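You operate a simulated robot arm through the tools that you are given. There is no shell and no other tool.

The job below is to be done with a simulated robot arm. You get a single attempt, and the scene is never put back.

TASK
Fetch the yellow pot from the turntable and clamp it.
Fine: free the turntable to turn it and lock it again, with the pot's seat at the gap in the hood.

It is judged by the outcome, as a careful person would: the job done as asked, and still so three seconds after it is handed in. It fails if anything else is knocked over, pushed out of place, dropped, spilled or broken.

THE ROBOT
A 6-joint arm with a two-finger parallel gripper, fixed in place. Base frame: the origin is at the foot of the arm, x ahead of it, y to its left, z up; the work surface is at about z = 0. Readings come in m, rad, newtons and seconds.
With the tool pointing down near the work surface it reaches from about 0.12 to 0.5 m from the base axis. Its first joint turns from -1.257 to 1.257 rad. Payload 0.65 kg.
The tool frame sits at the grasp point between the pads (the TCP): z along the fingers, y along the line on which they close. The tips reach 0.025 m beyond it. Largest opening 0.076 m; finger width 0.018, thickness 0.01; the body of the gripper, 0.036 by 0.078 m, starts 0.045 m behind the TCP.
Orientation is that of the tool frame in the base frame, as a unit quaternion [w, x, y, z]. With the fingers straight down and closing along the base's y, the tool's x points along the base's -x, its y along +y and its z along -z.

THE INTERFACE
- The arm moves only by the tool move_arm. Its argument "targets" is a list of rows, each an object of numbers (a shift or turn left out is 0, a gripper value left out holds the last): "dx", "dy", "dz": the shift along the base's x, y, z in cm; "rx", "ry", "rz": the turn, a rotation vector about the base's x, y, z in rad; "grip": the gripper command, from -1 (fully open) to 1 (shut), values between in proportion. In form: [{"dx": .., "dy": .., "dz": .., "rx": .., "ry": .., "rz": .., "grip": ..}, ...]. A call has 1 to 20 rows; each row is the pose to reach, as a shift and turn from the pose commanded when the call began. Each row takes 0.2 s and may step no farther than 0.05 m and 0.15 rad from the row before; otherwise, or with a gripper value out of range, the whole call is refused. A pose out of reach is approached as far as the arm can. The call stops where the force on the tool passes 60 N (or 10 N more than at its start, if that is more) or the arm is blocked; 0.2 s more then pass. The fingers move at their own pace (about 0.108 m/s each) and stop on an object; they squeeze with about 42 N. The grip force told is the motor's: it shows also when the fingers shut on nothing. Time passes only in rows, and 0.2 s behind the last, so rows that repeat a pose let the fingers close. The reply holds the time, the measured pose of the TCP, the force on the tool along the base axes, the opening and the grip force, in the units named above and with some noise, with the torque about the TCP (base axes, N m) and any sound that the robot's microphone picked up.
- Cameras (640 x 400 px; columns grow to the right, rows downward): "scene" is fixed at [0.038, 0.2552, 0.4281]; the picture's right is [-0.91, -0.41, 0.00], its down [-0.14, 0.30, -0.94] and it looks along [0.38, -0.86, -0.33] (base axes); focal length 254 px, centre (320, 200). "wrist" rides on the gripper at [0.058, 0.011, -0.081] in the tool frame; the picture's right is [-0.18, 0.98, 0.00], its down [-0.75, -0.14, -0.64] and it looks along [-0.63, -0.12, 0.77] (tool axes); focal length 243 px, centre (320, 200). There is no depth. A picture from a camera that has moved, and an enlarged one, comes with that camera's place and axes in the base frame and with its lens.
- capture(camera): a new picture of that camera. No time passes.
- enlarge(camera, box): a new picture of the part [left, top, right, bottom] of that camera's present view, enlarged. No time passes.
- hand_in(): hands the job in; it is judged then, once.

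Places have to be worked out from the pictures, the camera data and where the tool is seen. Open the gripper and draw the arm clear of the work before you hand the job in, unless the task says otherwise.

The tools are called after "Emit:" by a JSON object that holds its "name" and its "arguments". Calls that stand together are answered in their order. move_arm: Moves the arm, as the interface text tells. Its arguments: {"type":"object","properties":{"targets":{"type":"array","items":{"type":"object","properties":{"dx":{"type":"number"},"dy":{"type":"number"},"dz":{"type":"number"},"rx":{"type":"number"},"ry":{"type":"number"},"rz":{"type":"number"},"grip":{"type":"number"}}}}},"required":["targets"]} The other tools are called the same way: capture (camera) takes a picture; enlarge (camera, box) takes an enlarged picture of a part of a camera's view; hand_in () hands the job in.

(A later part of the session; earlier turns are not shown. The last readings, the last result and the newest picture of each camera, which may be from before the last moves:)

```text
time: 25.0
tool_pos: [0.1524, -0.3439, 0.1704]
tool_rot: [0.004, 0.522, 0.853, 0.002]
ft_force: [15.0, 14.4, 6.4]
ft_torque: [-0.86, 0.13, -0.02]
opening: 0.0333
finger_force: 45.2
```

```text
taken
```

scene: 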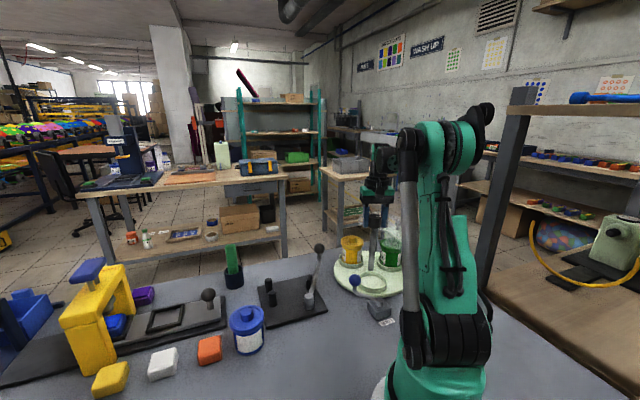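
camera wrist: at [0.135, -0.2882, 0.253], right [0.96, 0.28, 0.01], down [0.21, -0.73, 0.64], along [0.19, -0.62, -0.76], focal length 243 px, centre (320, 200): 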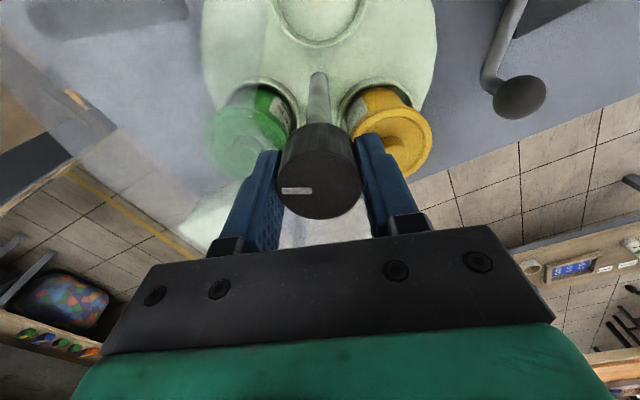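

The table has turned about 66° together with the gripper without slipping. I'll go on with the remaining 0.94 rad.

Emit:
{"name": "move_arm", "arguments": {"targets": [{"rz": 0.1, "grip": 0.6}, {"rz": 0.2, "grip": 0.6}, {"rz": 0.3, "grip": 0.6}, {"rz": 0.4, "grip": 0.6}, {"rz": 0.5, "grip": 0.6}, {"rz": 0.6, "grip": 0.6}, {"rz": 0.7, "grip": 0.6}, {"rz": 0.8, "grip": 0.6}, {"rz": 0.88, "grip": 0.6}, {"rz": 0.94, "grip": 0.6}, {"rz": 0.94, "grip": 0.6}]}}

Emit:
{"name": "capture", "arguments": {"camera": "wrist"}}

Emit:
{"name": "enlarge", "arguments": {"camera": "scene", "box": [330, 225, 410, 300]}}

```text
time: 27.4
tool_pos: [0.1531, -0.3435, 0.1713]
tool_rot: [0.003, 0.08, 0.997, 0.004]
ft_force: [10.2, 37.1, -37.1]
ft_torque: [-0.89, -0.58, -0.01]
opening: 0.0333
finger_force: 45.4
```

```text
taken
camera wrist: at [0.0962, -0.325, 0.253], right [0.34, 0.94, 0.01], down [0.72, -0.26, 0.65], along [0.61, -0.21, -0.76], focal length 243 px, centre (320, 200)
```

wrist: 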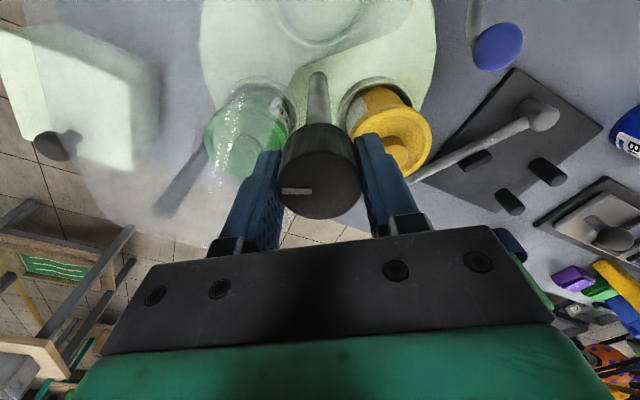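

```text
5.33 times, centred on (370, 262) of scene
camera zoom: at [0.0381, 0.2551, 0.4281], right [-0.91, -0.41, 0.0], down [-0.14, 0.3, -0.94], along [0.38, -0.86, -0.33], focal length 1356 px, centre (53, -133)
```

zoom: 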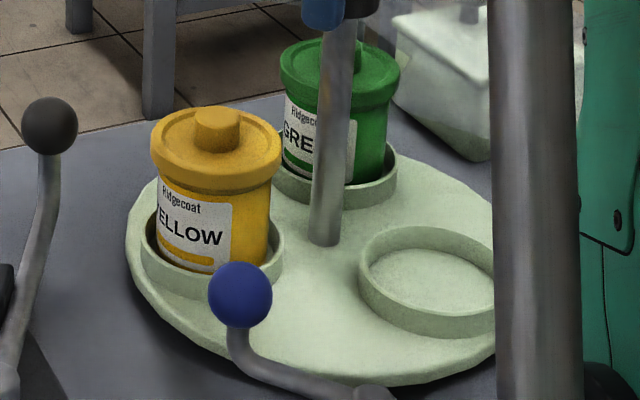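

The yellow pot is now in front, at the gap. Comparing seat outlines with the original locked view, the table is still about 0.1 rad short, so I'll turn a bit more and compare again.

Emit:
{"name": "move_arm", "arguments": {"targets": [{"rz": 0.05, "grip": 0.6}, {"rz": 0.1, "grip": 0.6}, {"rz": 0.1, "grip": 0.6}]}}

Emit:
{"name": "enlarge", "arguments": {"camera": "scene", "box": [330, 225, 410, 300]}}

```text
time: 28.2
tool_pos: [0.1528, -0.3422, 0.1707]
tool_rot: [0.004, 0.031, 1.0, 0.004]
ft_force: [16.5, 37.3, -38.6]
ft_torque: [-0.81, -0.04, -0.05]
opening: 0.0335
finger_force: 45.0
```

```text
5.33 times, centred on (370, 262) of scene
camera zoom: at [0.0381, 0.2551, 0.4281], right [-0.91, -0.41, 0.0], down [-0.14, 0.3, -0.94], along [0.38, -0.86, -0.33], focal length 1356 px, centre (53, -133)
```

zoom: 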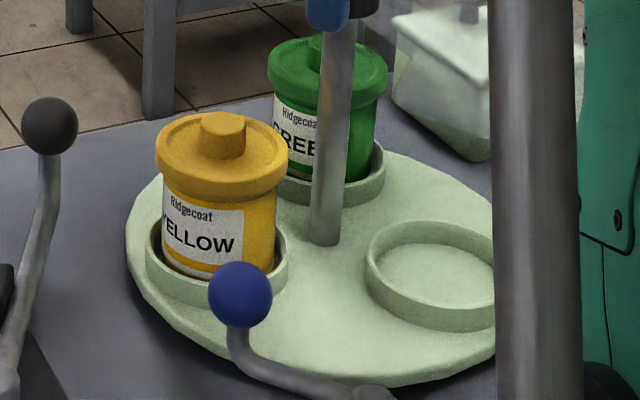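

The seat outlines now match the locked reference within a pixel. I'll let go of the cap, rise and check that the table stayed put.

Emit:
{"name": "move_arm", "arguments": {"targets": [{"grip": 0.1}, {"grip": -0.2}, {"grip": -0.6}, {"grip": -0.6}, {"dz": 2.5, "grip": -0.6}, {"dz": 5.5, "grip": -0.6}, {"dz": 8, "grip": -0.6}, {"dz": 8, "grip": -0.6}]}}

Emit:
{"name": "enlarge", "arguments": {"camera": "scene", "box": [330, 225, 410, 300]}}

Emit:
{"name": "capture", "arguments": {"camera": "wrist"}}

```text
time: 30.0
tool_pos: [0.1527, -0.3446, 0.2485]
tool_rot: [0.003, 0.031, 1.0, 0.004]
ft_force: [-0.4, 0.0, -1.5]
ft_torque: [-0.01, 0.0, -0.01]
opening: 0.0608
finger_force: 0.2
```

```text
5.33 times, centred on (370, 262) of scene
camera zoom: at [0.038, 0.2552, 0.4281], right [-0.91, -0.41, 0.0], down [-0.14, 0.3, -0.94], along [0.38, -0.86, -0.33], focal length 1356 px, centre (53, -133)
```

zoom: 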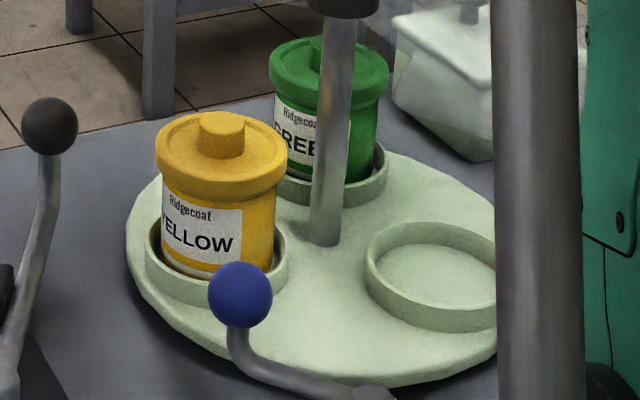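

```text
taken
camera wrist: at [0.0952, -0.3319, 0.331], right [0.24, 0.97, 0.01], down [0.74, -0.19, 0.65], along [0.63, -0.15, -0.76], focal length 243 px, centre (320, 200)
```

wrist: 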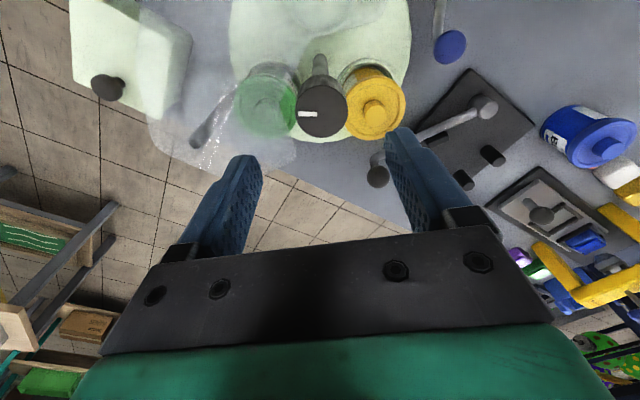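

The table held its angle. Next I'll close the gripper and come down between the hub and the blue ball, over the rim at about (0.147, -0.257).

Emit:
{"name": "move_arm", "arguments": {"targets": [{"dx": -0.3, "dy": 4.5, "grip": 1}, {"dx": -0.6, "dy": 8.7, "grip": 1}, {"dx": -0.6, "dy": 8.7, "dz": -4, "grip": 1}, {"dx": -0.6, "dy": 8.7, "dz": -8, "grip": 1}, {"dx": -0.6, "dy": 8.7, "dz": -12, "grip": 1}, {"dx": -0.6, "dy": 8.7, "dz": -12, "grip": 1}]}}

Emit:
{"name": "capture", "arguments": {"camera": "wrist"}}

Emit:
{"name": "enlarge", "arguments": {"camera": "scene", "box": [310, 200, 430, 340]}}

```text
time: 31.4
tool_pos: [0.1463, -0.2583, 0.1297]
tool_rot: [0.002, 0.031, 1.0, 0.002]
ft_force: [0.1, 0.5, -0.6]
ft_torque: [-0.02, -0.01, 0.0]
opening: 0.0
finger_force: 23.6
```

```text
taken
camera wrist: at [0.0887, -0.2449, 0.2117], right [0.24, 0.97, 0.01], down [0.74, -0.19, 0.65], along [0.63, -0.15, -0.76], focal length 243 px, centre (320, 200)
```

wrist: 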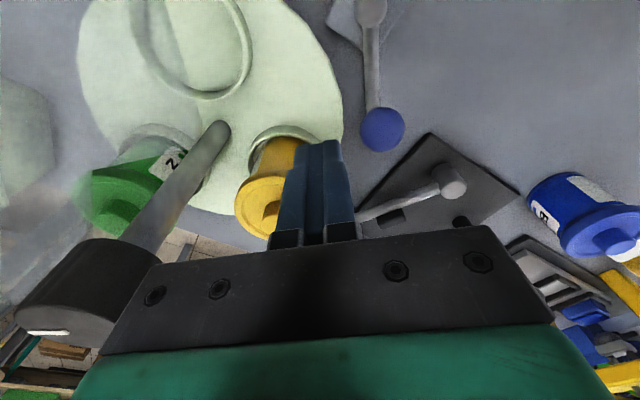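

```text
2.86 times, centred on (370, 270) of scene
camera zoom: at [0.038, 0.2552, 0.4281], right [-0.91, -0.41, 0.0], down [-0.14, 0.3, -0.94], along [0.38, -0.86, -0.33], focal length 727 px, centre (177, 0)
```

zoom: 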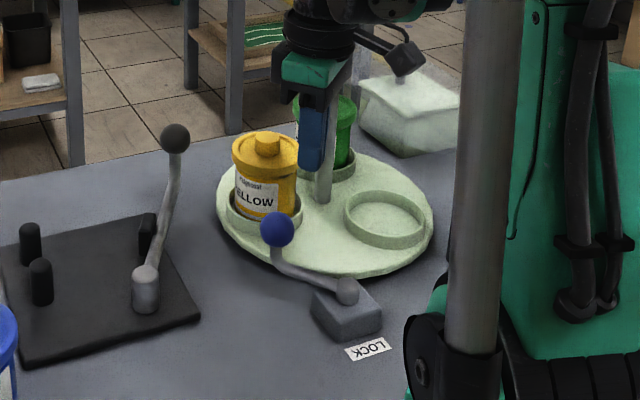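

The ball is at about (0.164, -0.224) and the finger tips are clear of the pot. I'll go down to ball height here.

Emit:
{"name": "move_arm", "arguments": {"targets": [{"dz": -3}, {"dz": -5.5}, {"dz": -5.5}]}}

Emit:
{"name": "capture", "arguments": {"camera": "wrist"}}

Emit:
{"name": "enlarge", "arguments": {"camera": "scene", "box": [310, 200, 430, 340]}}

```text
time: 32.2
tool_pos: [0.145, -0.2606, 0.074]
tool_rot: [0.003, 0.031, 1.0, 0.002]
ft_force: [-0.8, -0.4, -0.4]
ft_torque: [0.02, -0.01, 0.0]
opening: 0.0
finger_force: 23.8
```

```text
taken
camera wrist: at [0.0882, -0.2465, 0.156], right [0.24, 0.97, 0.01], down [0.74, -0.19, 0.65], along [0.63, -0.15, -0.76], focal length 243 px, centre (320, 200)
```

wrist: 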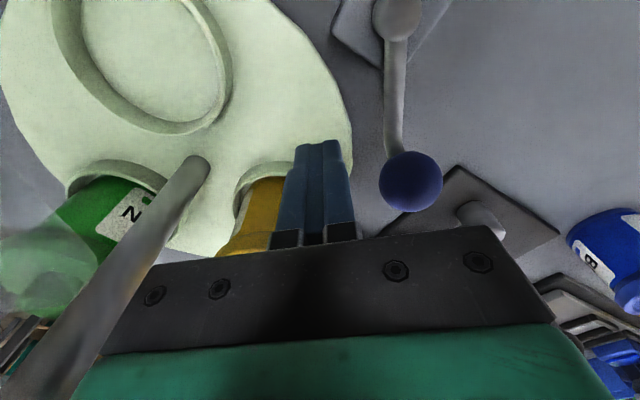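

```text
2.86 times, centred on (370, 270) of scene
camera zoom: at [0.038, 0.2552, 0.4281], right [-0.91, -0.41, 0.0], down [-0.14, 0.3, -0.94], along [0.38, -0.86, -0.33], focal length 727 px, centre (177, 0)
```

zoom: 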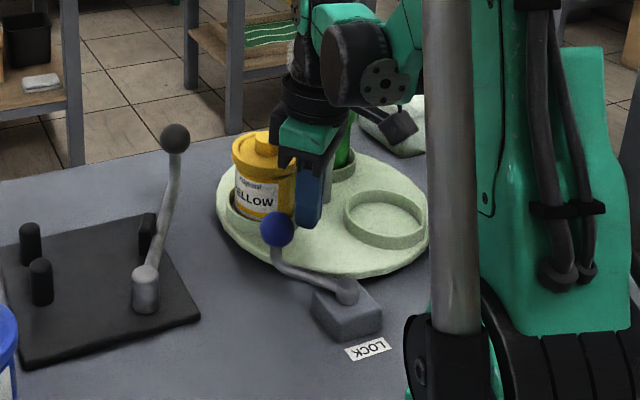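

I'll sweep the lever back counter-clockwise along its arc to the locked stop.

Emit:
{"name": "move_arm", "arguments": {"targets": [{"dx": 0.85, "dy": 1.26}, {"dx": 1.36, "dy": 2.1}, {"dx": 1.7, "dy": 3.06}, {"dx": 1.88, "dy": 4.06}, {"dx": 1.88, "dy": 5.06}, {"dx": 1.7, "dy": 5.8}]}}

Emit:
{"name": "capture", "arguments": {"camera": "wrist"}}

Emit:
{"name": "enlarge", "arguments": {"camera": "scene", "box": [310, 200, 430, 340]}}

```text
time: 33.6
tool_pos: [0.1625, -0.1997, 0.0741]
tool_rot: [0.003, 0.031, 1.0, 0.003]
ft_force: [0.7, -0.9, 0.6]
ft_torque: [0.01, -0.01, -0.05]
opening: 0.0
finger_force: 23.6
```

```text
taken
camera wrist: at [0.1047, -0.1866, 0.1558], right [0.24, 0.97, 0.01], down [0.74, -0.19, 0.65], along [0.63, -0.15, -0.76], focal length 243 px, centre (320, 200)
```

wrist: 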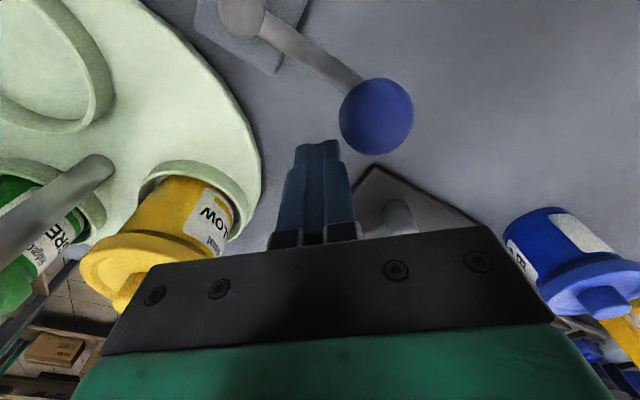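

```text
2.86 times, centred on (370, 270) of scene
camera zoom: at [0.038, 0.2552, 0.4281], right [-0.91, -0.41, 0.0], down [-0.14, 0.3, -0.94], along [0.38, -0.86, -0.33], focal length 727 px, centre (177, 0)
```

zoom: 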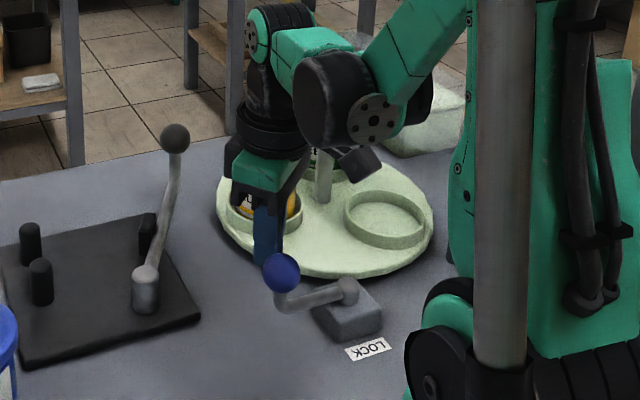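

The ball is essentially back at its original place. I'll press it home against the stop.

Emit:
{"name": "move_arm", "arguments": {"targets": [{"dx": -0.3, "dy": 0.35}, {"dx": -0.55, "dy": 0.65}, {"dx": -0.8, "dy": 0.95}, {"dx": -1.05, "dy": 1.25}]}}

Emit:
{"name": "enlarge", "arguments": {"camera": "scene", "box": [310, 200, 430, 340]}}

Emit:
{"name": "capture", "arguments": {"camera": "wrist"}}

```text
time: 34.5
tool_pos: [0.1585, -0.1945, 0.0749]
tool_rot: [0.011, 0.031, 0.999, -0.007]
ft_force: [11.9, -21.0, 2.7]
ft_torque: [-0.15, -0.08, 0.04]
opening: 0.0
finger_force: 23.6
stopped in row 4: the force on the tool passed its limit at 66 N (the readings are from after the stop); the commanded pose is now the measured one
```

```text
2.86 times, centred on (370, 270) of scene
camera zoom: at [0.038, 0.2552, 0.4281], right [-0.91, -0.41, 0.0], down [-0.14, 0.3, -0.94], along [0.38, -0.86, -0.33], focal length 727 px, centre (177, 0)
```

zoom: 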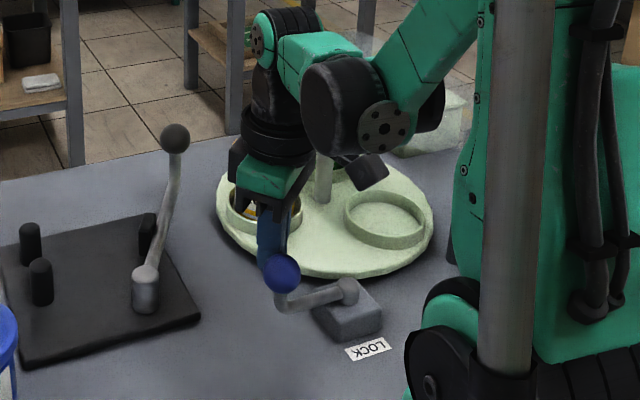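

```text
taken
camera wrist: at [0.099, -0.1801, 0.1557], right [0.24, 0.97, -0.01], down [0.73, -0.18, 0.66], along [0.64, -0.17, -0.75], focal length 243 px, centre (320, 200)
```

wrist: 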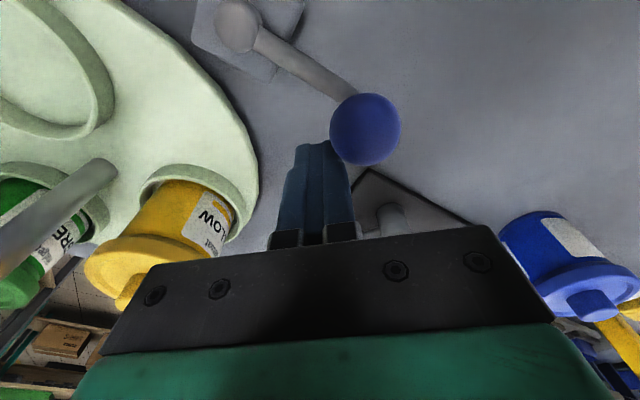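

The lever is hard against its stop, just as at the start. I'll retract, rise and turn the wrist so the camera side faces away from the hub for picking the pot.

Emit:
{"name": "move_arm", "arguments": {"targets": [{"dx": 0.7, "dy": -0.8}, {"dx": 1, "dy": -0.8, "dz": 4, "rx": 0.0147, "ry": 0.0216}, {"dx": 1, "dy": -0.8, "dz": 8.5, "rx": 0.0147, "ry": 0.0216}, {"dx": 1, "dy": -0.8, "dz": 13, "rx": 0.0147, "ry": 0.0216}, {"dx": 1, "dy": -0.8, "dz": 17.5, "rx": 0.0147, "ry": 0.0216, "grip": -1}, {"dx": 1, "dy": -0.8, "dz": 19, "rx": 0.0147, "ry": 0.0216, "grip": -1}]}}

Emit:
{"name": "move_arm", "arguments": {"targets": [{"rz": -0.14}, {"rz": -0.28}, {"rz": -0.42}, {"rz": -0.56}, {"rz": -0.7}, {"rz": -0.84}, {"rz": -0.98}, {"rz": -1.12}, {"rz": -1.26}, {"rz": -1.4}, {"rz": -1.54}, {"rz": -1.68}, {"rz": -1.82}, {"rz": -1.96}, {"rz": -2.1}, {"rz": -2.2}, {"rz": -2.295}, {"rz": -2.295}]}}

Emit:
{"name": "capture", "arguments": {"camera": "wrist"}}

Emit:
{"name": "enlarge", "arguments": {"camera": "scene", "box": [340, 280, 410, 330]}}

Emit:
{"name": "enlarge", "arguments": {"camera": "scene", "box": [330, 225, 410, 300]}}

```text
time: 35.9
tool_pos: [0.1678, -0.1999, 0.2638]
tool_rot: [-0.003, 0.031, 1.0, 0.003]
ft_force: [0.5, -0.7, -0.3]
ft_torque: [0.0, 0.01, 0.03]
opening: 0.0762
finger_force: 0.1
```

```text
time: 39.7
tool_pos: [0.1675, -0.2016, 0.2646]
tool_rot: [0.002, 0.924, 0.382, 0.003]
ft_force: [0.0, 0.1, 0.0]
ft_torque: [0.0, 0.0, -0.03]
opening: 0.0758
finger_force: 0.0
```

```text
taken
camera wrist: at [0.2159, -0.1693, 0.3478], right [0.56, -0.83, 0.01], down [-0.64, -0.43, 0.64], along [-0.53, -0.36, -0.77], focal length 243 px, centre (320, 200)
```

wrist: 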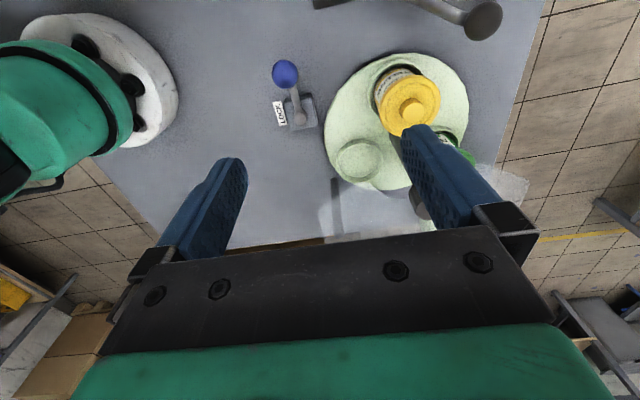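

```text
8.00 times, centred on (375, 305) of scene
camera zoom: at [0.038, 0.2552, 0.4281], right [-0.91, -0.41, 0.0], down [-0.14, 0.3, -0.94], along [0.38, -0.86, -0.33], focal length 2035 px, centre (-120, -640)
```

zoom: 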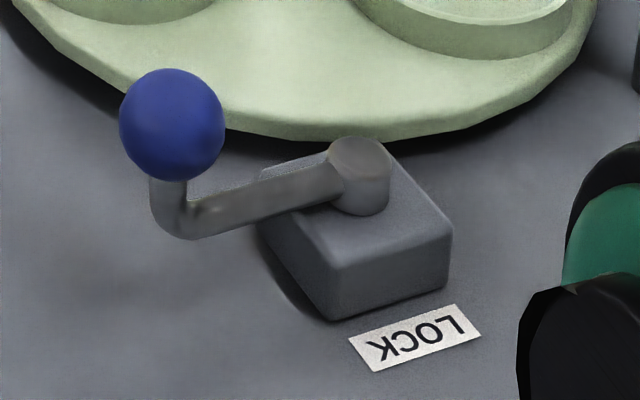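

```text
5.33 times, centred on (370, 262) of scene
camera zoom: at [0.038, 0.2552, 0.4281], right [-0.91, -0.41, 0.0], down [-0.14, 0.3, -0.94], along [0.38, -0.86, -0.33], focal length 1356 px, centre (53, -133)
```

zoom: 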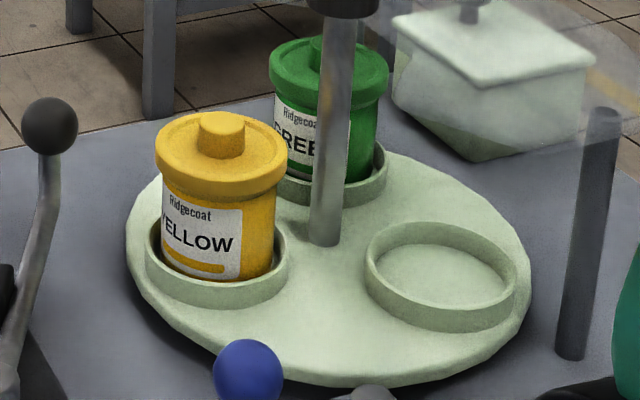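

The lock lever sits exactly as in the first picture and the seats line up. The yellow pot is centred near (0.198, -0.303), with its flange at about z 0.07–0.083, so I'll go above it and check.

Emit:
{"name": "move_arm", "arguments": {"targets": [{"dx": 1, "dy": -3.5, "grip": -1}, {"dx": 2, "dy": -7, "grip": -1}, {"dx": 3.05, "dy": -10.1, "grip": -1}, {"dx": 3.05, "dy": -10.1, "dz": -3, "grip": -1}, {"dx": 3.05, "dy": -10.1, "dz": -6.5, "grip": -1}, {"dx": 3.05, "dy": -10.1, "dz": -6.5, "grip": -1}]}}

Emit:
{"name": "capture", "arguments": {"camera": "wrist"}}

Emit:
{"name": "enlarge", "arguments": {"camera": "scene", "box": [310, 180, 430, 300]}}

```text
time: 41.1
tool_pos: [0.1974, -0.3031, 0.2001]
tool_rot: [0.002, 0.924, 0.382, 0.004]
ft_force: [-0.2, 0.3, -0.2]
ft_torque: [0.0, 0.01, 0.0]
opening: 0.0761
finger_force: 0.1
```

```text
taken
camera wrist: at [0.2459, -0.271, 0.2821], right [0.56, -0.83, 0.01], down [-0.64, -0.43, 0.64], along [-0.52, -0.36, -0.77], focal length 243 px, centre (320, 200)
```

wrist: 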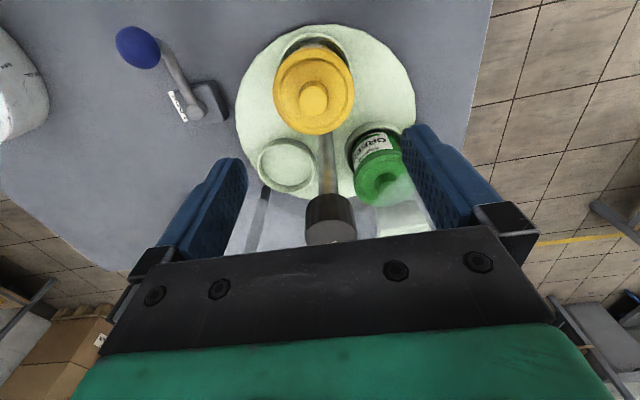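

```text
3.33 times, centred on (370, 240) of scene
camera zoom: at [0.038, 0.2552, 0.4281], right [-0.91, -0.41, 0.0], down [-0.14, 0.3, -0.94], along [0.38, -0.86, -0.33], focal length 848 px, centre (153, 67)
```

zoom: 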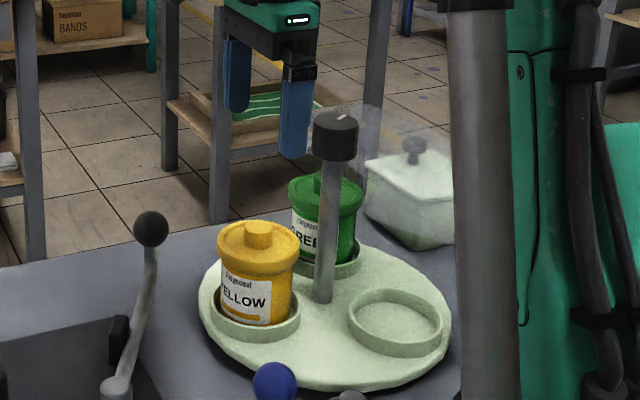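

Before lowering I want to be sure the wrist joint beside the gripper will clear the hub cap (top at z 0.174), because it overhangs towards the hub. I'll look at the whole arm.

Emit:
{"name": "capture", "arguments": {"camera": "scene"}}

Emit:
{"name": "enlarge", "arguments": {"camera": "scene", "box": [310, 90, 470, 250]}}

```text
taken
```

scene: 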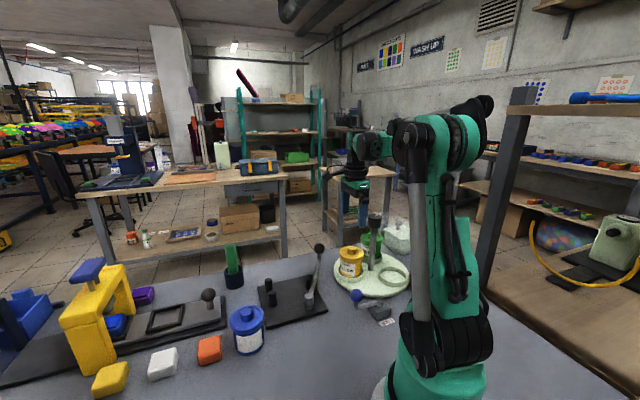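

```text
2.50 times, centred on (390, 170) of scene
camera zoom: at [0.038, 0.2552, 0.4281], right [-0.91, -0.41, 0.0], down [-0.14, 0.3, -0.94], along [0.38, -0.86, -0.33], focal length 636 px, centre (145, 275)
```

zoom: 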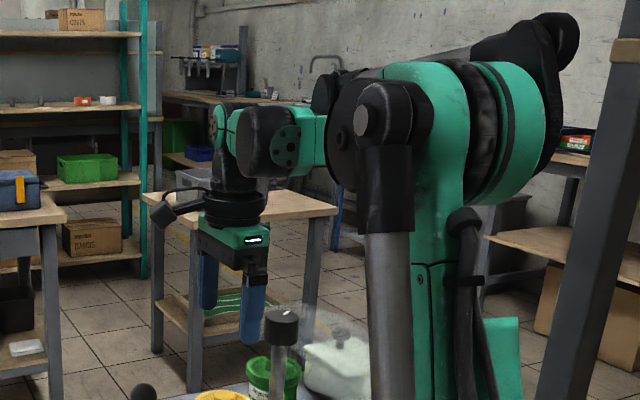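

The wrist joint hangs on the base side, well above TCP + 0.12 m, so it clears the cap. I'll lower around the flange to TCP z ≈ 0.073 with a 2 mm centring shift.

Emit:
{"name": "move_arm", "arguments": {"targets": [{"dy": 0.2, "dz": -3}, {"dy": 0.2, "dz": -6}, {"dy": 0.2, "dz": -8}, {"dy": 0.2, "dz": -9}, {"dy": 0.2, "dz": -9}]}}

Emit:
{"name": "capture", "arguments": {"camera": "wrist"}}

Emit:
{"name": "enlarge", "arguments": {"camera": "scene", "box": [310, 180, 430, 300]}}

```text
time: 42.3
tool_pos: [0.1986, -0.3014, 0.1118]
tool_rot: [0.002, 0.924, 0.383, 0.004]
ft_force: [0.7, 0.3, 0.4]
ft_torque: [0.02, 0.0, 0.0]
opening: 0.076
finger_force: 0.1
```

```text
taken
camera wrist: at [0.2469, -0.2694, 0.1939], right [0.56, -0.83, 0.01], down [-0.64, -0.43, 0.64], along [-0.52, -0.36, -0.77], focal length 243 px, centre (320, 200)
```

wrist: 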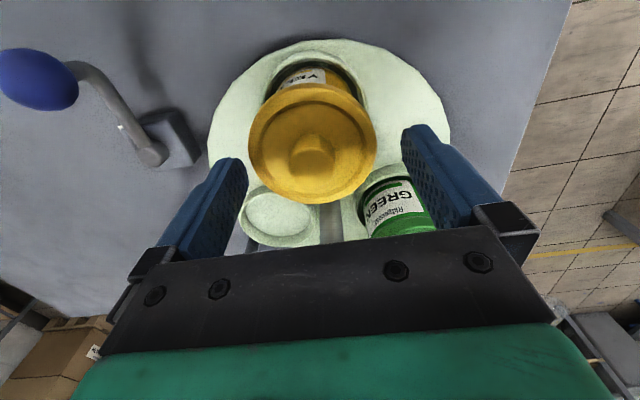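

```text
3.33 times, centred on (370, 240) of scene
camera zoom: at [0.038, 0.2552, 0.4281], right [-0.91, -0.41, 0.0], down [-0.14, 0.3, -0.94], along [0.38, -0.86, -0.33], focal length 848 px, centre (153, 67)
```

zoom: 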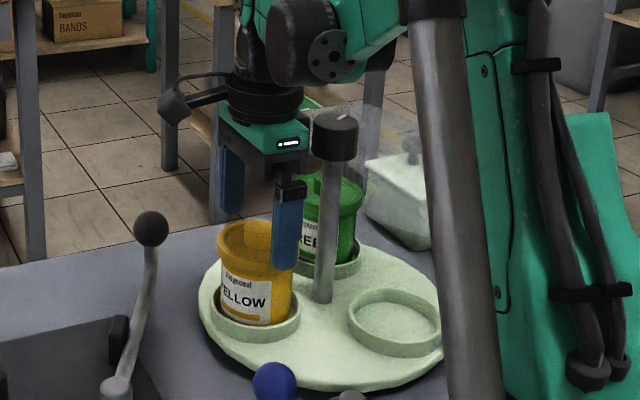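

The close view puts the pot at about (0.200, -0.298), slightly off the tool axis. I'll shift to it and check again before going around the flange.

Emit:
{"name": "move_arm", "arguments": {"targets": [{"dx": 0.15, "dy": 0.4}, {"dx": 0.15, "dy": 0.4}]}}

Emit:
{"name": "enlarge", "arguments": {"camera": "wrist", "box": [150, 20, 500, 240]}}

```text
time: 42.9
tool_pos: [0.2008, -0.2965, 0.1103]
tool_rot: [0.002, 0.924, 0.382, 0.004]
ft_force: [0.0, 0.3, 0.8]
ft_torque: [-0.01, 0.02, -0.01]
opening: 0.0762
finger_force: 0.0
```

```text
1.82 times, centred on (325, 130) of wrist
camera zoom: at [0.2483, -0.2651, 0.1929], right [0.56, -0.83, 0.01], down [-0.64, -0.43, 0.64], along [-0.52, -0.36, -0.77], focal length 441 px, centre (311, 327)
```

zoom: 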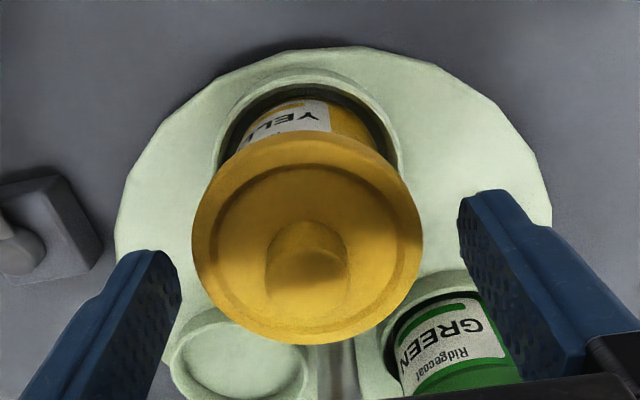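

The pot sits between the open fingers with a gap on each side, slightly larger on the right. I'll nudge 1.5 mm and descend to flange height.

Emit:
{"name": "move_arm", "arguments": {"targets": [{"dx": -0.12, "dy": 0.1, "dz": -1.0}, {"dx": -0.12, "dy": 0.1, "dz": -2.0}, {"dx": -0.12, "dy": 0.1, "dz": -3.0}, {"dx": -0.12, "dy": 0.1, "dz": -3.7}, {"dx": -0.12, "dy": 0.1, "dz": -3.7}]}}

Emit:
{"name": "capture", "arguments": {"camera": "wrist"}}

Emit:
{"name": "enlarge", "arguments": {"camera": "scene", "box": [310, 180, 430, 300]}}

```text
time: 44.1
tool_pos: [0.1998, -0.2969, 0.0721]
tool_rot: [0.003, 0.924, 0.382, 0.004]
ft_force: [0.4, 0.0, -0.7]
ft_torque: [0.01, -0.01, 0.0]
opening: 0.0759
finger_force: 0.1
```

```text
taken
camera wrist: at [0.2469, -0.2639, 0.1547], right [0.56, -0.83, 0.01], down [-0.64, -0.43, 0.64], along [-0.52, -0.36, -0.77], focal length 243 px, centre (320, 200)
```

wrist: 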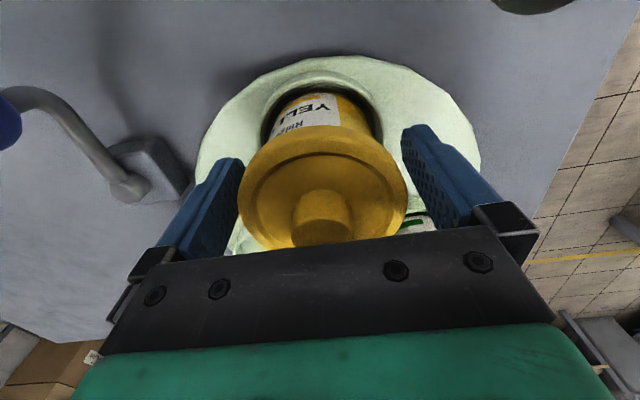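

```text
3.33 times, centred on (370, 240) of scene
camera zoom: at [0.038, 0.2552, 0.4281], right [-0.91, -0.41, 0.0], down [-0.14, 0.3, -0.94], along [0.38, -0.86, -0.33], focal length 848 px, centre (153, 67)
```

zoom: 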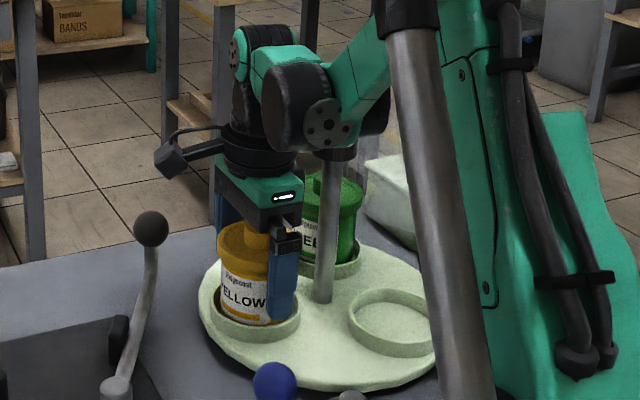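

No contact on the way down, and the flange is between the pads. I'll close gradually, then firmly.

Emit:
{"name": "move_arm", "arguments": {"targets": [{"grip": -0.7}, {"grip": -0.5}, {"grip": -0.2}, {"grip": 0.3}, {"grip": 1}, {"grip": 1}]}}

Emit:
{"name": "capture", "arguments": {"camera": "wrist"}}

```text
time: 45.5
tool_pos: [0.1993, -0.2959, 0.0719]
tool_rot: [0.002, 0.924, 0.382, 0.004]
ft_force: [-0.7, 0.7, -1.4]
ft_torque: [-0.01, 0.0, 0.01]
opening: 0.0644
finger_force: 41.6
```

```text
taken
camera wrist: at [0.2469, -0.2639, 0.1548], right [0.56, -0.83, 0.01], down [-0.64, -0.43, 0.64], along [-0.52, -0.36, -0.77], focal length 243 px, centre (320, 200)
```

wrist: 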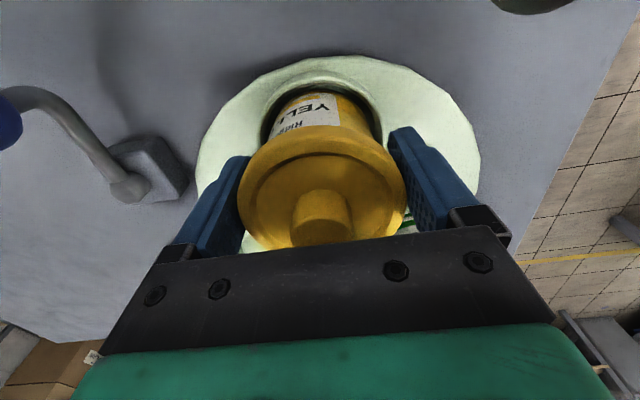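

The pot is held at a 0.064 opening with 42 N. I'll lift it straight out of the seat.

Emit:
{"name": "move_arm", "arguments": {"targets": [{"dz": 1, "grip": 1}, {"dz": 2, "grip": 1}, {"dz": 3.5, "grip": 1}, {"dz": 5.5, "grip": 1}, {"dz": 8, "grip": 1}, {"dz": 10.5, "grip": 1}, {"dz": 12, "grip": 1}, {"dz": 12, "grip": 1}]}}

Emit:
{"name": "capture", "arguments": {"camera": "wrist"}}

Emit:
{"name": "capture", "arguments": {"camera": "scene"}}

```text
time: 47.3
tool_pos: [0.2004, -0.2961, 0.1939]
tool_rot: [0.002, 0.924, 0.382, 0.004]
ft_force: [0.8, -0.2, -0.4]
ft_torque: [0.03, -0.01, 0.03]
opening: 0.064
finger_force: 42.1
```

```text
taken
camera wrist: at [0.2485, -0.2639, 0.2766], right [0.56, -0.83, 0.01], down [-0.64, -0.43, 0.64], along [-0.52, -0.36, -0.77], focal length 243 px, centre (320, 200)
```

wrist: 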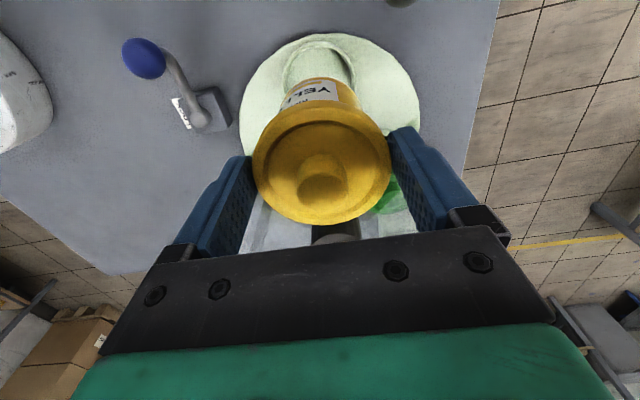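

```text
taken
```

scene: 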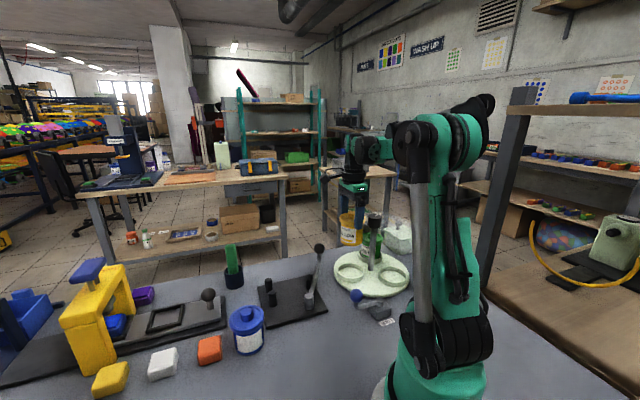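

The pot is out cleanly and the turntable is undisturbed. I'll carry it at this height towards the clamp fixture and look at the pegs and pad from close by.

Emit:
{"name": "move_arm", "arguments": {"targets": [{"dx": 1.5, "dy": 1.5, "grip": 1}, {"dx": 3.5, "dy": 3.5, "grip": 1}, {"dx": 5.5, "dy": 5.5, "grip": 1}, {"dx": 7.5, "dy": 7.5, "grip": 1}, {"dx": 9, "dy": 9, "grip": 1}, {"dx": 9.5, "dy": 9.8, "grip": 1}, {"dx": 9.5, "dy": 9.8, "grip": 1}]}}

Emit:
{"name": "capture", "arguments": {"camera": "wrist"}}

Emit:
{"name": "capture", "arguments": {"camera": "scene"}}

```text
time: 48.9
tool_pos: [0.2937, -0.197, 0.1923]
tool_rot: [0.003, 0.924, 0.382, 0.003]
ft_force: [0.1, 0.1, -1.5]
ft_torque: [0.02, -0.01, -0.03]
opening: 0.064
finger_force: 41.9
```

```text
taken
camera wrist: at [0.3419, -0.1655, 0.275], right [0.56, -0.83, 0.01], down [-0.64, -0.43, 0.64], along [-0.52, -0.36, -0.77], focal length 243 px, centre (320, 200)
```

wrist: 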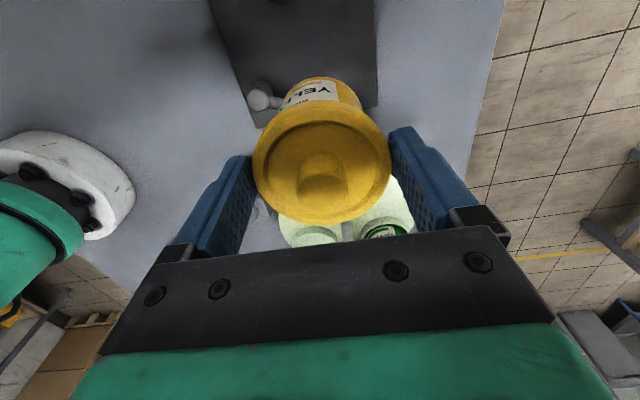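

```text
taken
```

scene: 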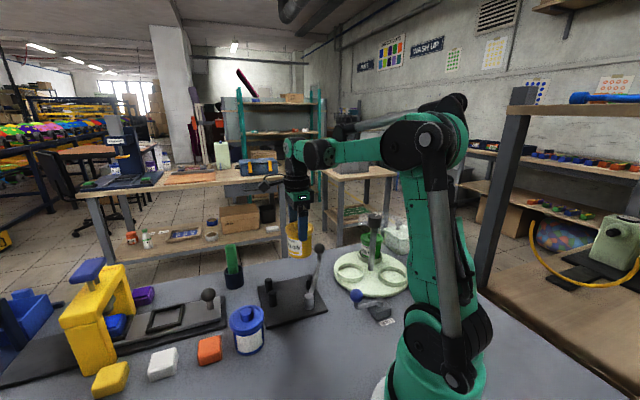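

The camera is right above the pegs, so they fall off the top edge of the picture. I'll shift outward along the same diagonal, staying clear of the pen holder near (0.446, -0.165), to see the fixture.

Emit:
{"name": "move_arm", "arguments": {"targets": [{"dx": 2, "dy": 2, "dz": 1, "grip": 1}, {"dx": 4, "dy": 4, "dz": 2, "grip": 1}, {"dx": 5, "dy": 6, "dz": 3, "grip": 1}, {"dx": 5, "dy": 6, "dz": 3, "grip": 1}]}}

Emit:
{"name": "capture", "arguments": {"camera": "wrist"}}

Emit:
{"name": "enlarge", "arguments": {"camera": "wrist", "box": [200, 0, 480, 175]}}

```text
time: 49.9
tool_pos: [0.3444, -0.1365, 0.2198]
tool_rot: [0.003, 0.924, 0.382, 0.004]
ft_force: [-0.9, 0.6, -0.8]
ft_torque: [-0.03, -0.04, -0.01]
opening: 0.0639
finger_force: 42.1
```

```text
taken
camera wrist: at [0.3921, -0.1041, 0.3028], right [0.56, -0.83, 0.01], down [-0.64, -0.43, 0.64], along [-0.52, -0.36, -0.77], focal length 243 px, centre (320, 200)
```

wrist: 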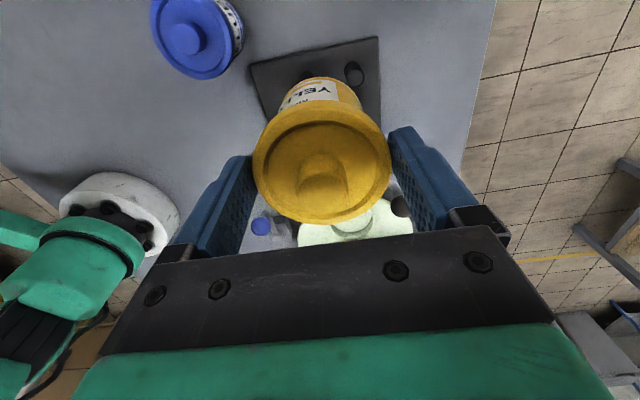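

```text
2.29 times, centred on (340, 88) of wrist
camera zoom: at [0.3921, -0.1041, 0.3028], right [0.56, -0.83, 0.01], down [-0.64, -0.43, 0.64], along [-0.52, -0.36, -0.77], focal length 555 px, centre (274, 457)
```

zoom: 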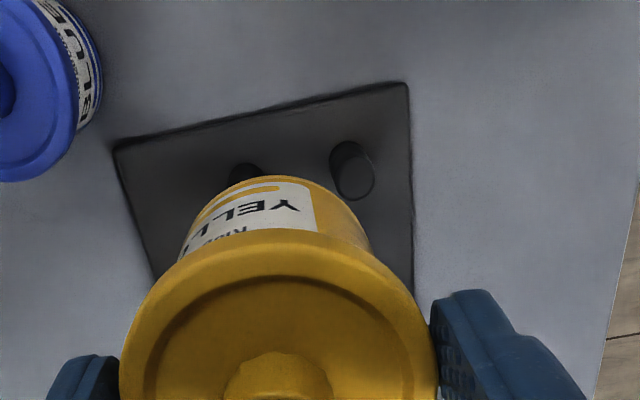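

Comparing flange widths (169 px before the lift, 137 px since), the pot slid about 2.5 cm down between the pads during the lift. It has been steady in the last three pictures. I'll check from the scene camera how it hangs.

Emit:
{"name": "enlarge", "arguments": {"camera": "scene", "box": [220, 170, 340, 300]}}

Emit:
{"name": "enlarge", "arguments": {"camera": "scene", "box": [330, 225, 410, 300]}}

Emit:
{"name": "enlarge", "arguments": {"camera": "wrist", "box": [160, 60, 480, 260]}}

```text
3.08 times, centred on (280, 235) of scene
camera zoom: at [0.038, 0.2552, 0.4281], right [-0.91, -0.41, 0.0], down [-0.14, 0.3, -0.94], along [0.38, -0.86, -0.33], focal length 783 px, centre (443, 92)
```

zoom: 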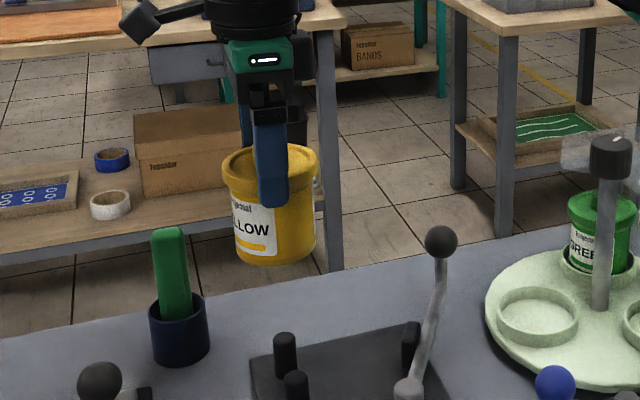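

```text
5.33 times, centred on (370, 262) of scene
camera zoom: at [0.038, 0.2552, 0.4281], right [-0.91, -0.41, 0.0], down [-0.14, 0.3, -0.94], along [0.38, -0.86, -0.33], focal length 1356 px, centre (53, -133)
```

zoom: 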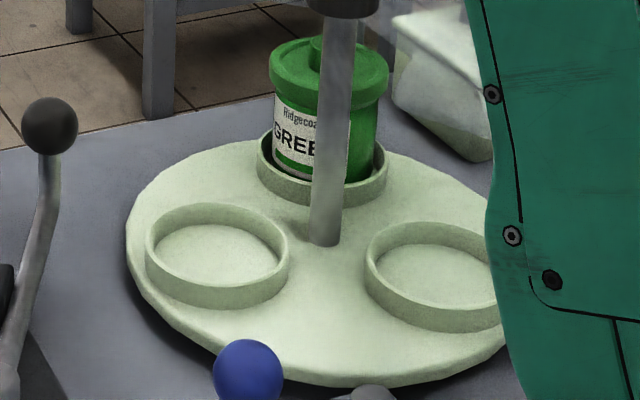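

```text
2.00 times, centred on (320, 160) of wrist
camera zoom: at [0.3921, -0.1041, 0.3028], right [0.56, -0.83, 0.01], down [-0.64, -0.43, 0.64], along [-0.52, -0.36, -0.77], focal length 485 px, centre (320, 280)
```

zoom: 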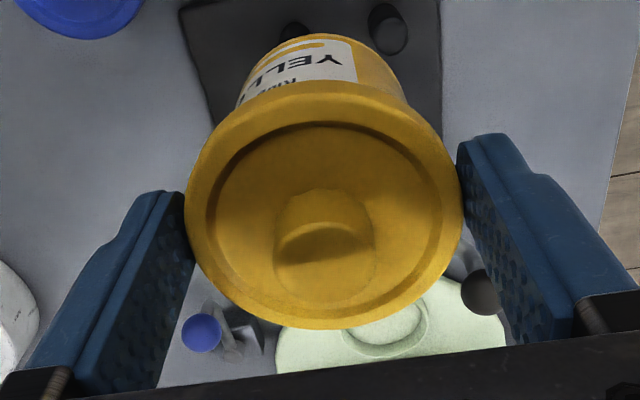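

The pot hangs upright and stable, with its flange near the finger tips, and the turntable is untouched. The pegs are near (0.330, -0.132) and (0.363, -0.168), so the pot should sit at about (0.323, -0.172); I'll go above that and lower part-way.

Emit:
{"name": "move_arm", "arguments": {"targets": [{"dx": -0.8, "dy": -1.2, "grip": 1}, {"dx": -1.6, "dy": -2.4, "grip": 1}, {"dx": -2.2, "dy": -3.6, "grip": 1}, {"dx": -2.2, "dy": -3.6, "dz": -2, "grip": 1}, {"dx": -2.2, "dy": -3.6, "dz": -4, "grip": 1}, {"dx": -2.2, "dy": -3.6, "dz": -6, "grip": 1}, {"dx": -2.2, "dy": -3.6, "dz": -8, "grip": 1}, {"dx": -2.2, "dy": -3.6, "dz": -8, "grip": 1}]}}

Emit:
{"name": "capture", "arguments": {"camera": "wrist"}}

Emit:
{"name": "enlarge", "arguments": {"camera": "scene", "box": [230, 190, 340, 320]}}

```text
time: 51.7
tool_pos: [0.3217, -0.1737, 0.1427]
tool_rot: [0.002, 0.924, 0.382, 0.004]
ft_force: [0.8, 0.0, -1.0]
ft_torque: [0.01, 0.01, -0.01]
opening: 0.0639
finger_force: 42.2
```

```text
taken
camera wrist: at [0.3698, -0.1408, 0.2254], right [0.56, -0.83, 0.01], down [-0.64, -0.43, 0.64], along [-0.52, -0.36, -0.77], focal length 243 px, centre (320, 200)
```

wrist: 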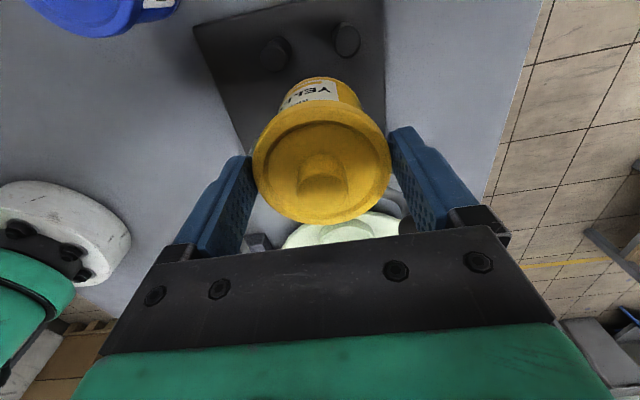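

```text
3.08 times, centred on (285, 255) of scene
camera zoom: at [0.038, 0.2552, 0.4281], right [-0.91, -0.41, 0.0], down [-0.14, 0.3, -0.94], along [0.38, -0.86, -0.33], focal length 783 px, centre (428, 31)
```

zoom: 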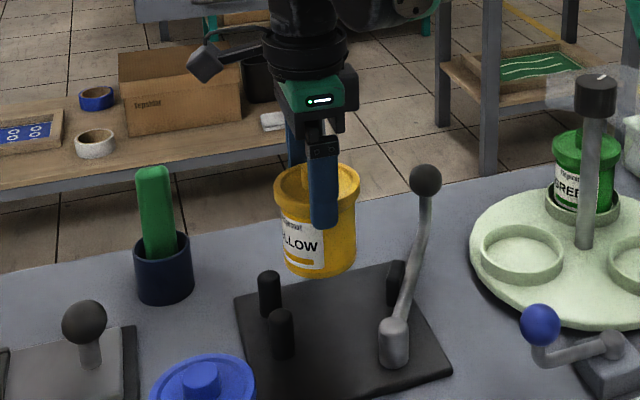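

Both pegs are now visible over the pot's rim. I'll enlarge to place them accurately.

Emit:
{"name": "enlarge", "arguments": {"camera": "wrist", "box": [180, 0, 420, 150]}}

```text
2.67 times, centred on (300, 75) of wrist
camera zoom: at [0.3698, -0.1408, 0.2254], right [0.56, -0.83, 0.01], down [-0.64, -0.43, 0.64], along [-0.52, -0.36, -0.77], focal length 647 px, centre (373, 533)
```

zoom: 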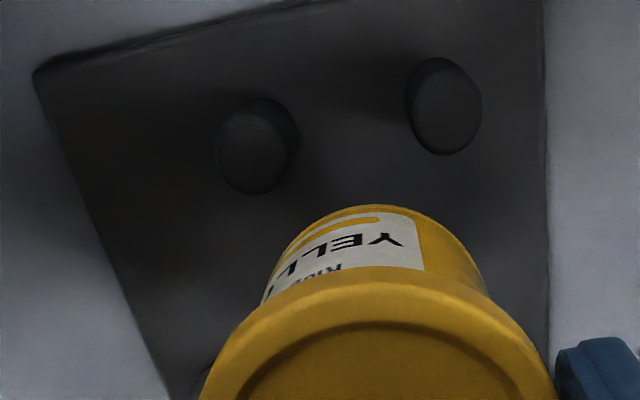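

The pegs are at (0.331, -0.133) and (0.364, -0.167), so the pot is centred between them and about 5 mm short of contact, which suits setting down. I'll lower carefully.

Emit:
{"name": "move_arm", "arguments": {"targets": [{"dz": -1.5, "grip": 1}, {"dz": -3, "grip": 1}, {"dz": -4, "grip": 1}, {"dz": -4.5, "grip": 1}, {"dz": -4.8, "grip": 1}, {"dz": -4.8, "grip": 1}]}}

Emit:
{"name": "enlarge", "arguments": {"camera": "scene", "box": [230, 210, 340, 330]}}

Emit:
{"name": "capture", "arguments": {"camera": "wrist"}}

```text
time: 53.1
tool_pos: [0.3218, -0.1728, 0.0961]
tool_rot: [0.002, 0.924, 0.383, 0.003]
ft_force: [-0.6, -0.4, -0.4]
ft_torque: [-0.02, -0.02, -0.01]
opening: 0.0641
finger_force: 42.1
```

```text
3.33 times, centred on (285, 270) of scene
camera zoom: at [0.038, 0.2552, 0.4281], right [-0.91, -0.41, 0.0], down [-0.14, 0.3, -0.94], along [0.38, -0.86, -0.33], focal length 848 px, centre (437, -33)
```

zoom: 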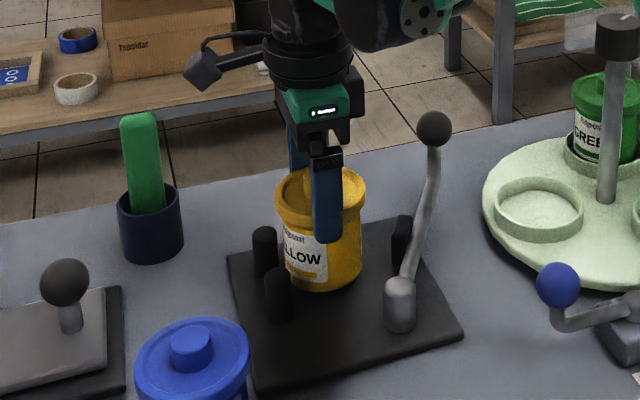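

```text
taken
camera wrist: at [0.3698, -0.141, 0.178], right [0.56, -0.83, 0.01], down [-0.64, -0.43, 0.64], along [-0.52, -0.36, -0.77], focal length 243 px, centre (320, 200)
```

wrist: 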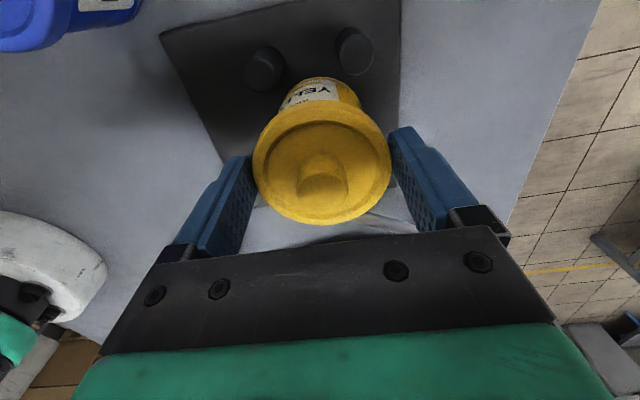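

There's no contact yet, with the pot still about a centimetre above the plate. I'll go on in small steps.

Emit:
{"name": "move_arm", "arguments": {"targets": [{"dz": -0.3, "grip": 1}, {"dz": -0.6, "grip": 1}, {"dz": -0.8, "grip": 1}]}}

Emit:
{"name": "enlarge", "arguments": {"camera": "scene", "box": [260, 240, 320, 300]}}

```text
time: 53.9
tool_pos: [0.3212, -0.1734, 0.086]
tool_rot: [0.002, 0.924, 0.382, 0.003]
ft_force: [1.0, 0.2, -0.7]
ft_torque: [-0.03, 0.01, 0.01]
opening: 0.0642
finger_force: 41.5
```

```text
6.67 times, centred on (290, 270) of scene
camera zoom: at [0.038, 0.2552, 0.4281], right [-0.91, -0.41, 0.0], down [-0.14, 0.3, -0.94], along [0.38, -0.86, -0.33], focal length 1696 px, centre (520, -267)
```

zoom: 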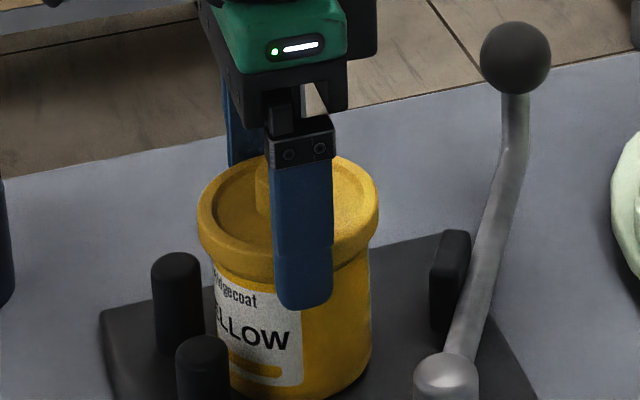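

Emit:
{"name": "move_arm", "arguments": {"targets": [{"dz": -0.2, "grip": 1}, {"dz": -0.4, "grip": 1}, {"dz": -0.6, "grip": 1}]}}

Emit:
{"name": "enlarge", "arguments": {"camera": "scene", "box": [250, 250, 330, 330]}}

Emit:
{"name": "capture", "arguments": {"camera": "wrist"}}

```text
time: 54.7
tool_pos: [0.3218, -0.1727, 0.0807]
tool_rot: [0.003, 0.924, 0.382, 0.005]
ft_force: [5.3, -1.6, 54.6]
ft_torque: [-0.17, 0.03, 0.1]
opening: 0.0644
finger_force: 41.8
```

```text
5.00 times, centred on (290, 290) of scene
camera zoom: at [0.0379, 0.2552, 0.428], right [-0.91, -0.41, 0.0], down [-0.13, 0.3, -0.94], along [0.38, -0.86, -0.33], focal length 1272 px, centre (470, -250)
```

zoom: 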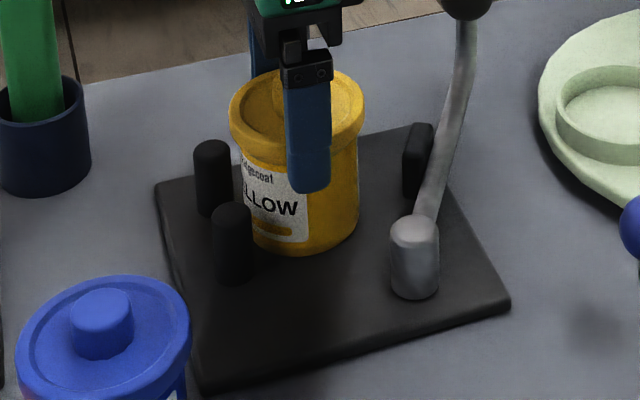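

```text
taken
camera wrist: at [0.3693, -0.1412, 0.1634], right [0.56, -0.83, 0.01], down [-0.64, -0.43, 0.64], along [-0.52, -0.36, -0.77], focal length 243 px, centre (320, 200)
```

wrist: 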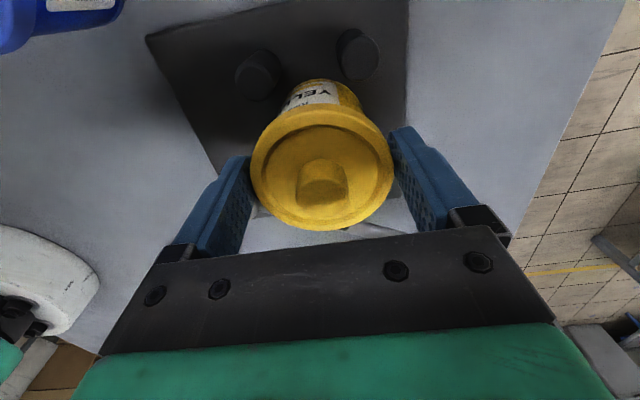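

The pot is on the plate, with 55 N of downforce. I'll ease the load off by raising slightly, then see.

Emit:
{"name": "move_arm", "arguments": {"targets": [{"dz": 0.2, "grip": 1}, {"dz": 0.2, "grip": 1}]}}

```text
time: 55.3
tool_pos: [0.3204, -0.174, 0.0826]
tool_rot: [0.001, 0.925, 0.381, 0.003]
ft_force: [-0.6, -0.9, -1.2]
ft_torque: [0.01, 0.0, 0.01]
opening: 0.0641
finger_force: 42.1
```

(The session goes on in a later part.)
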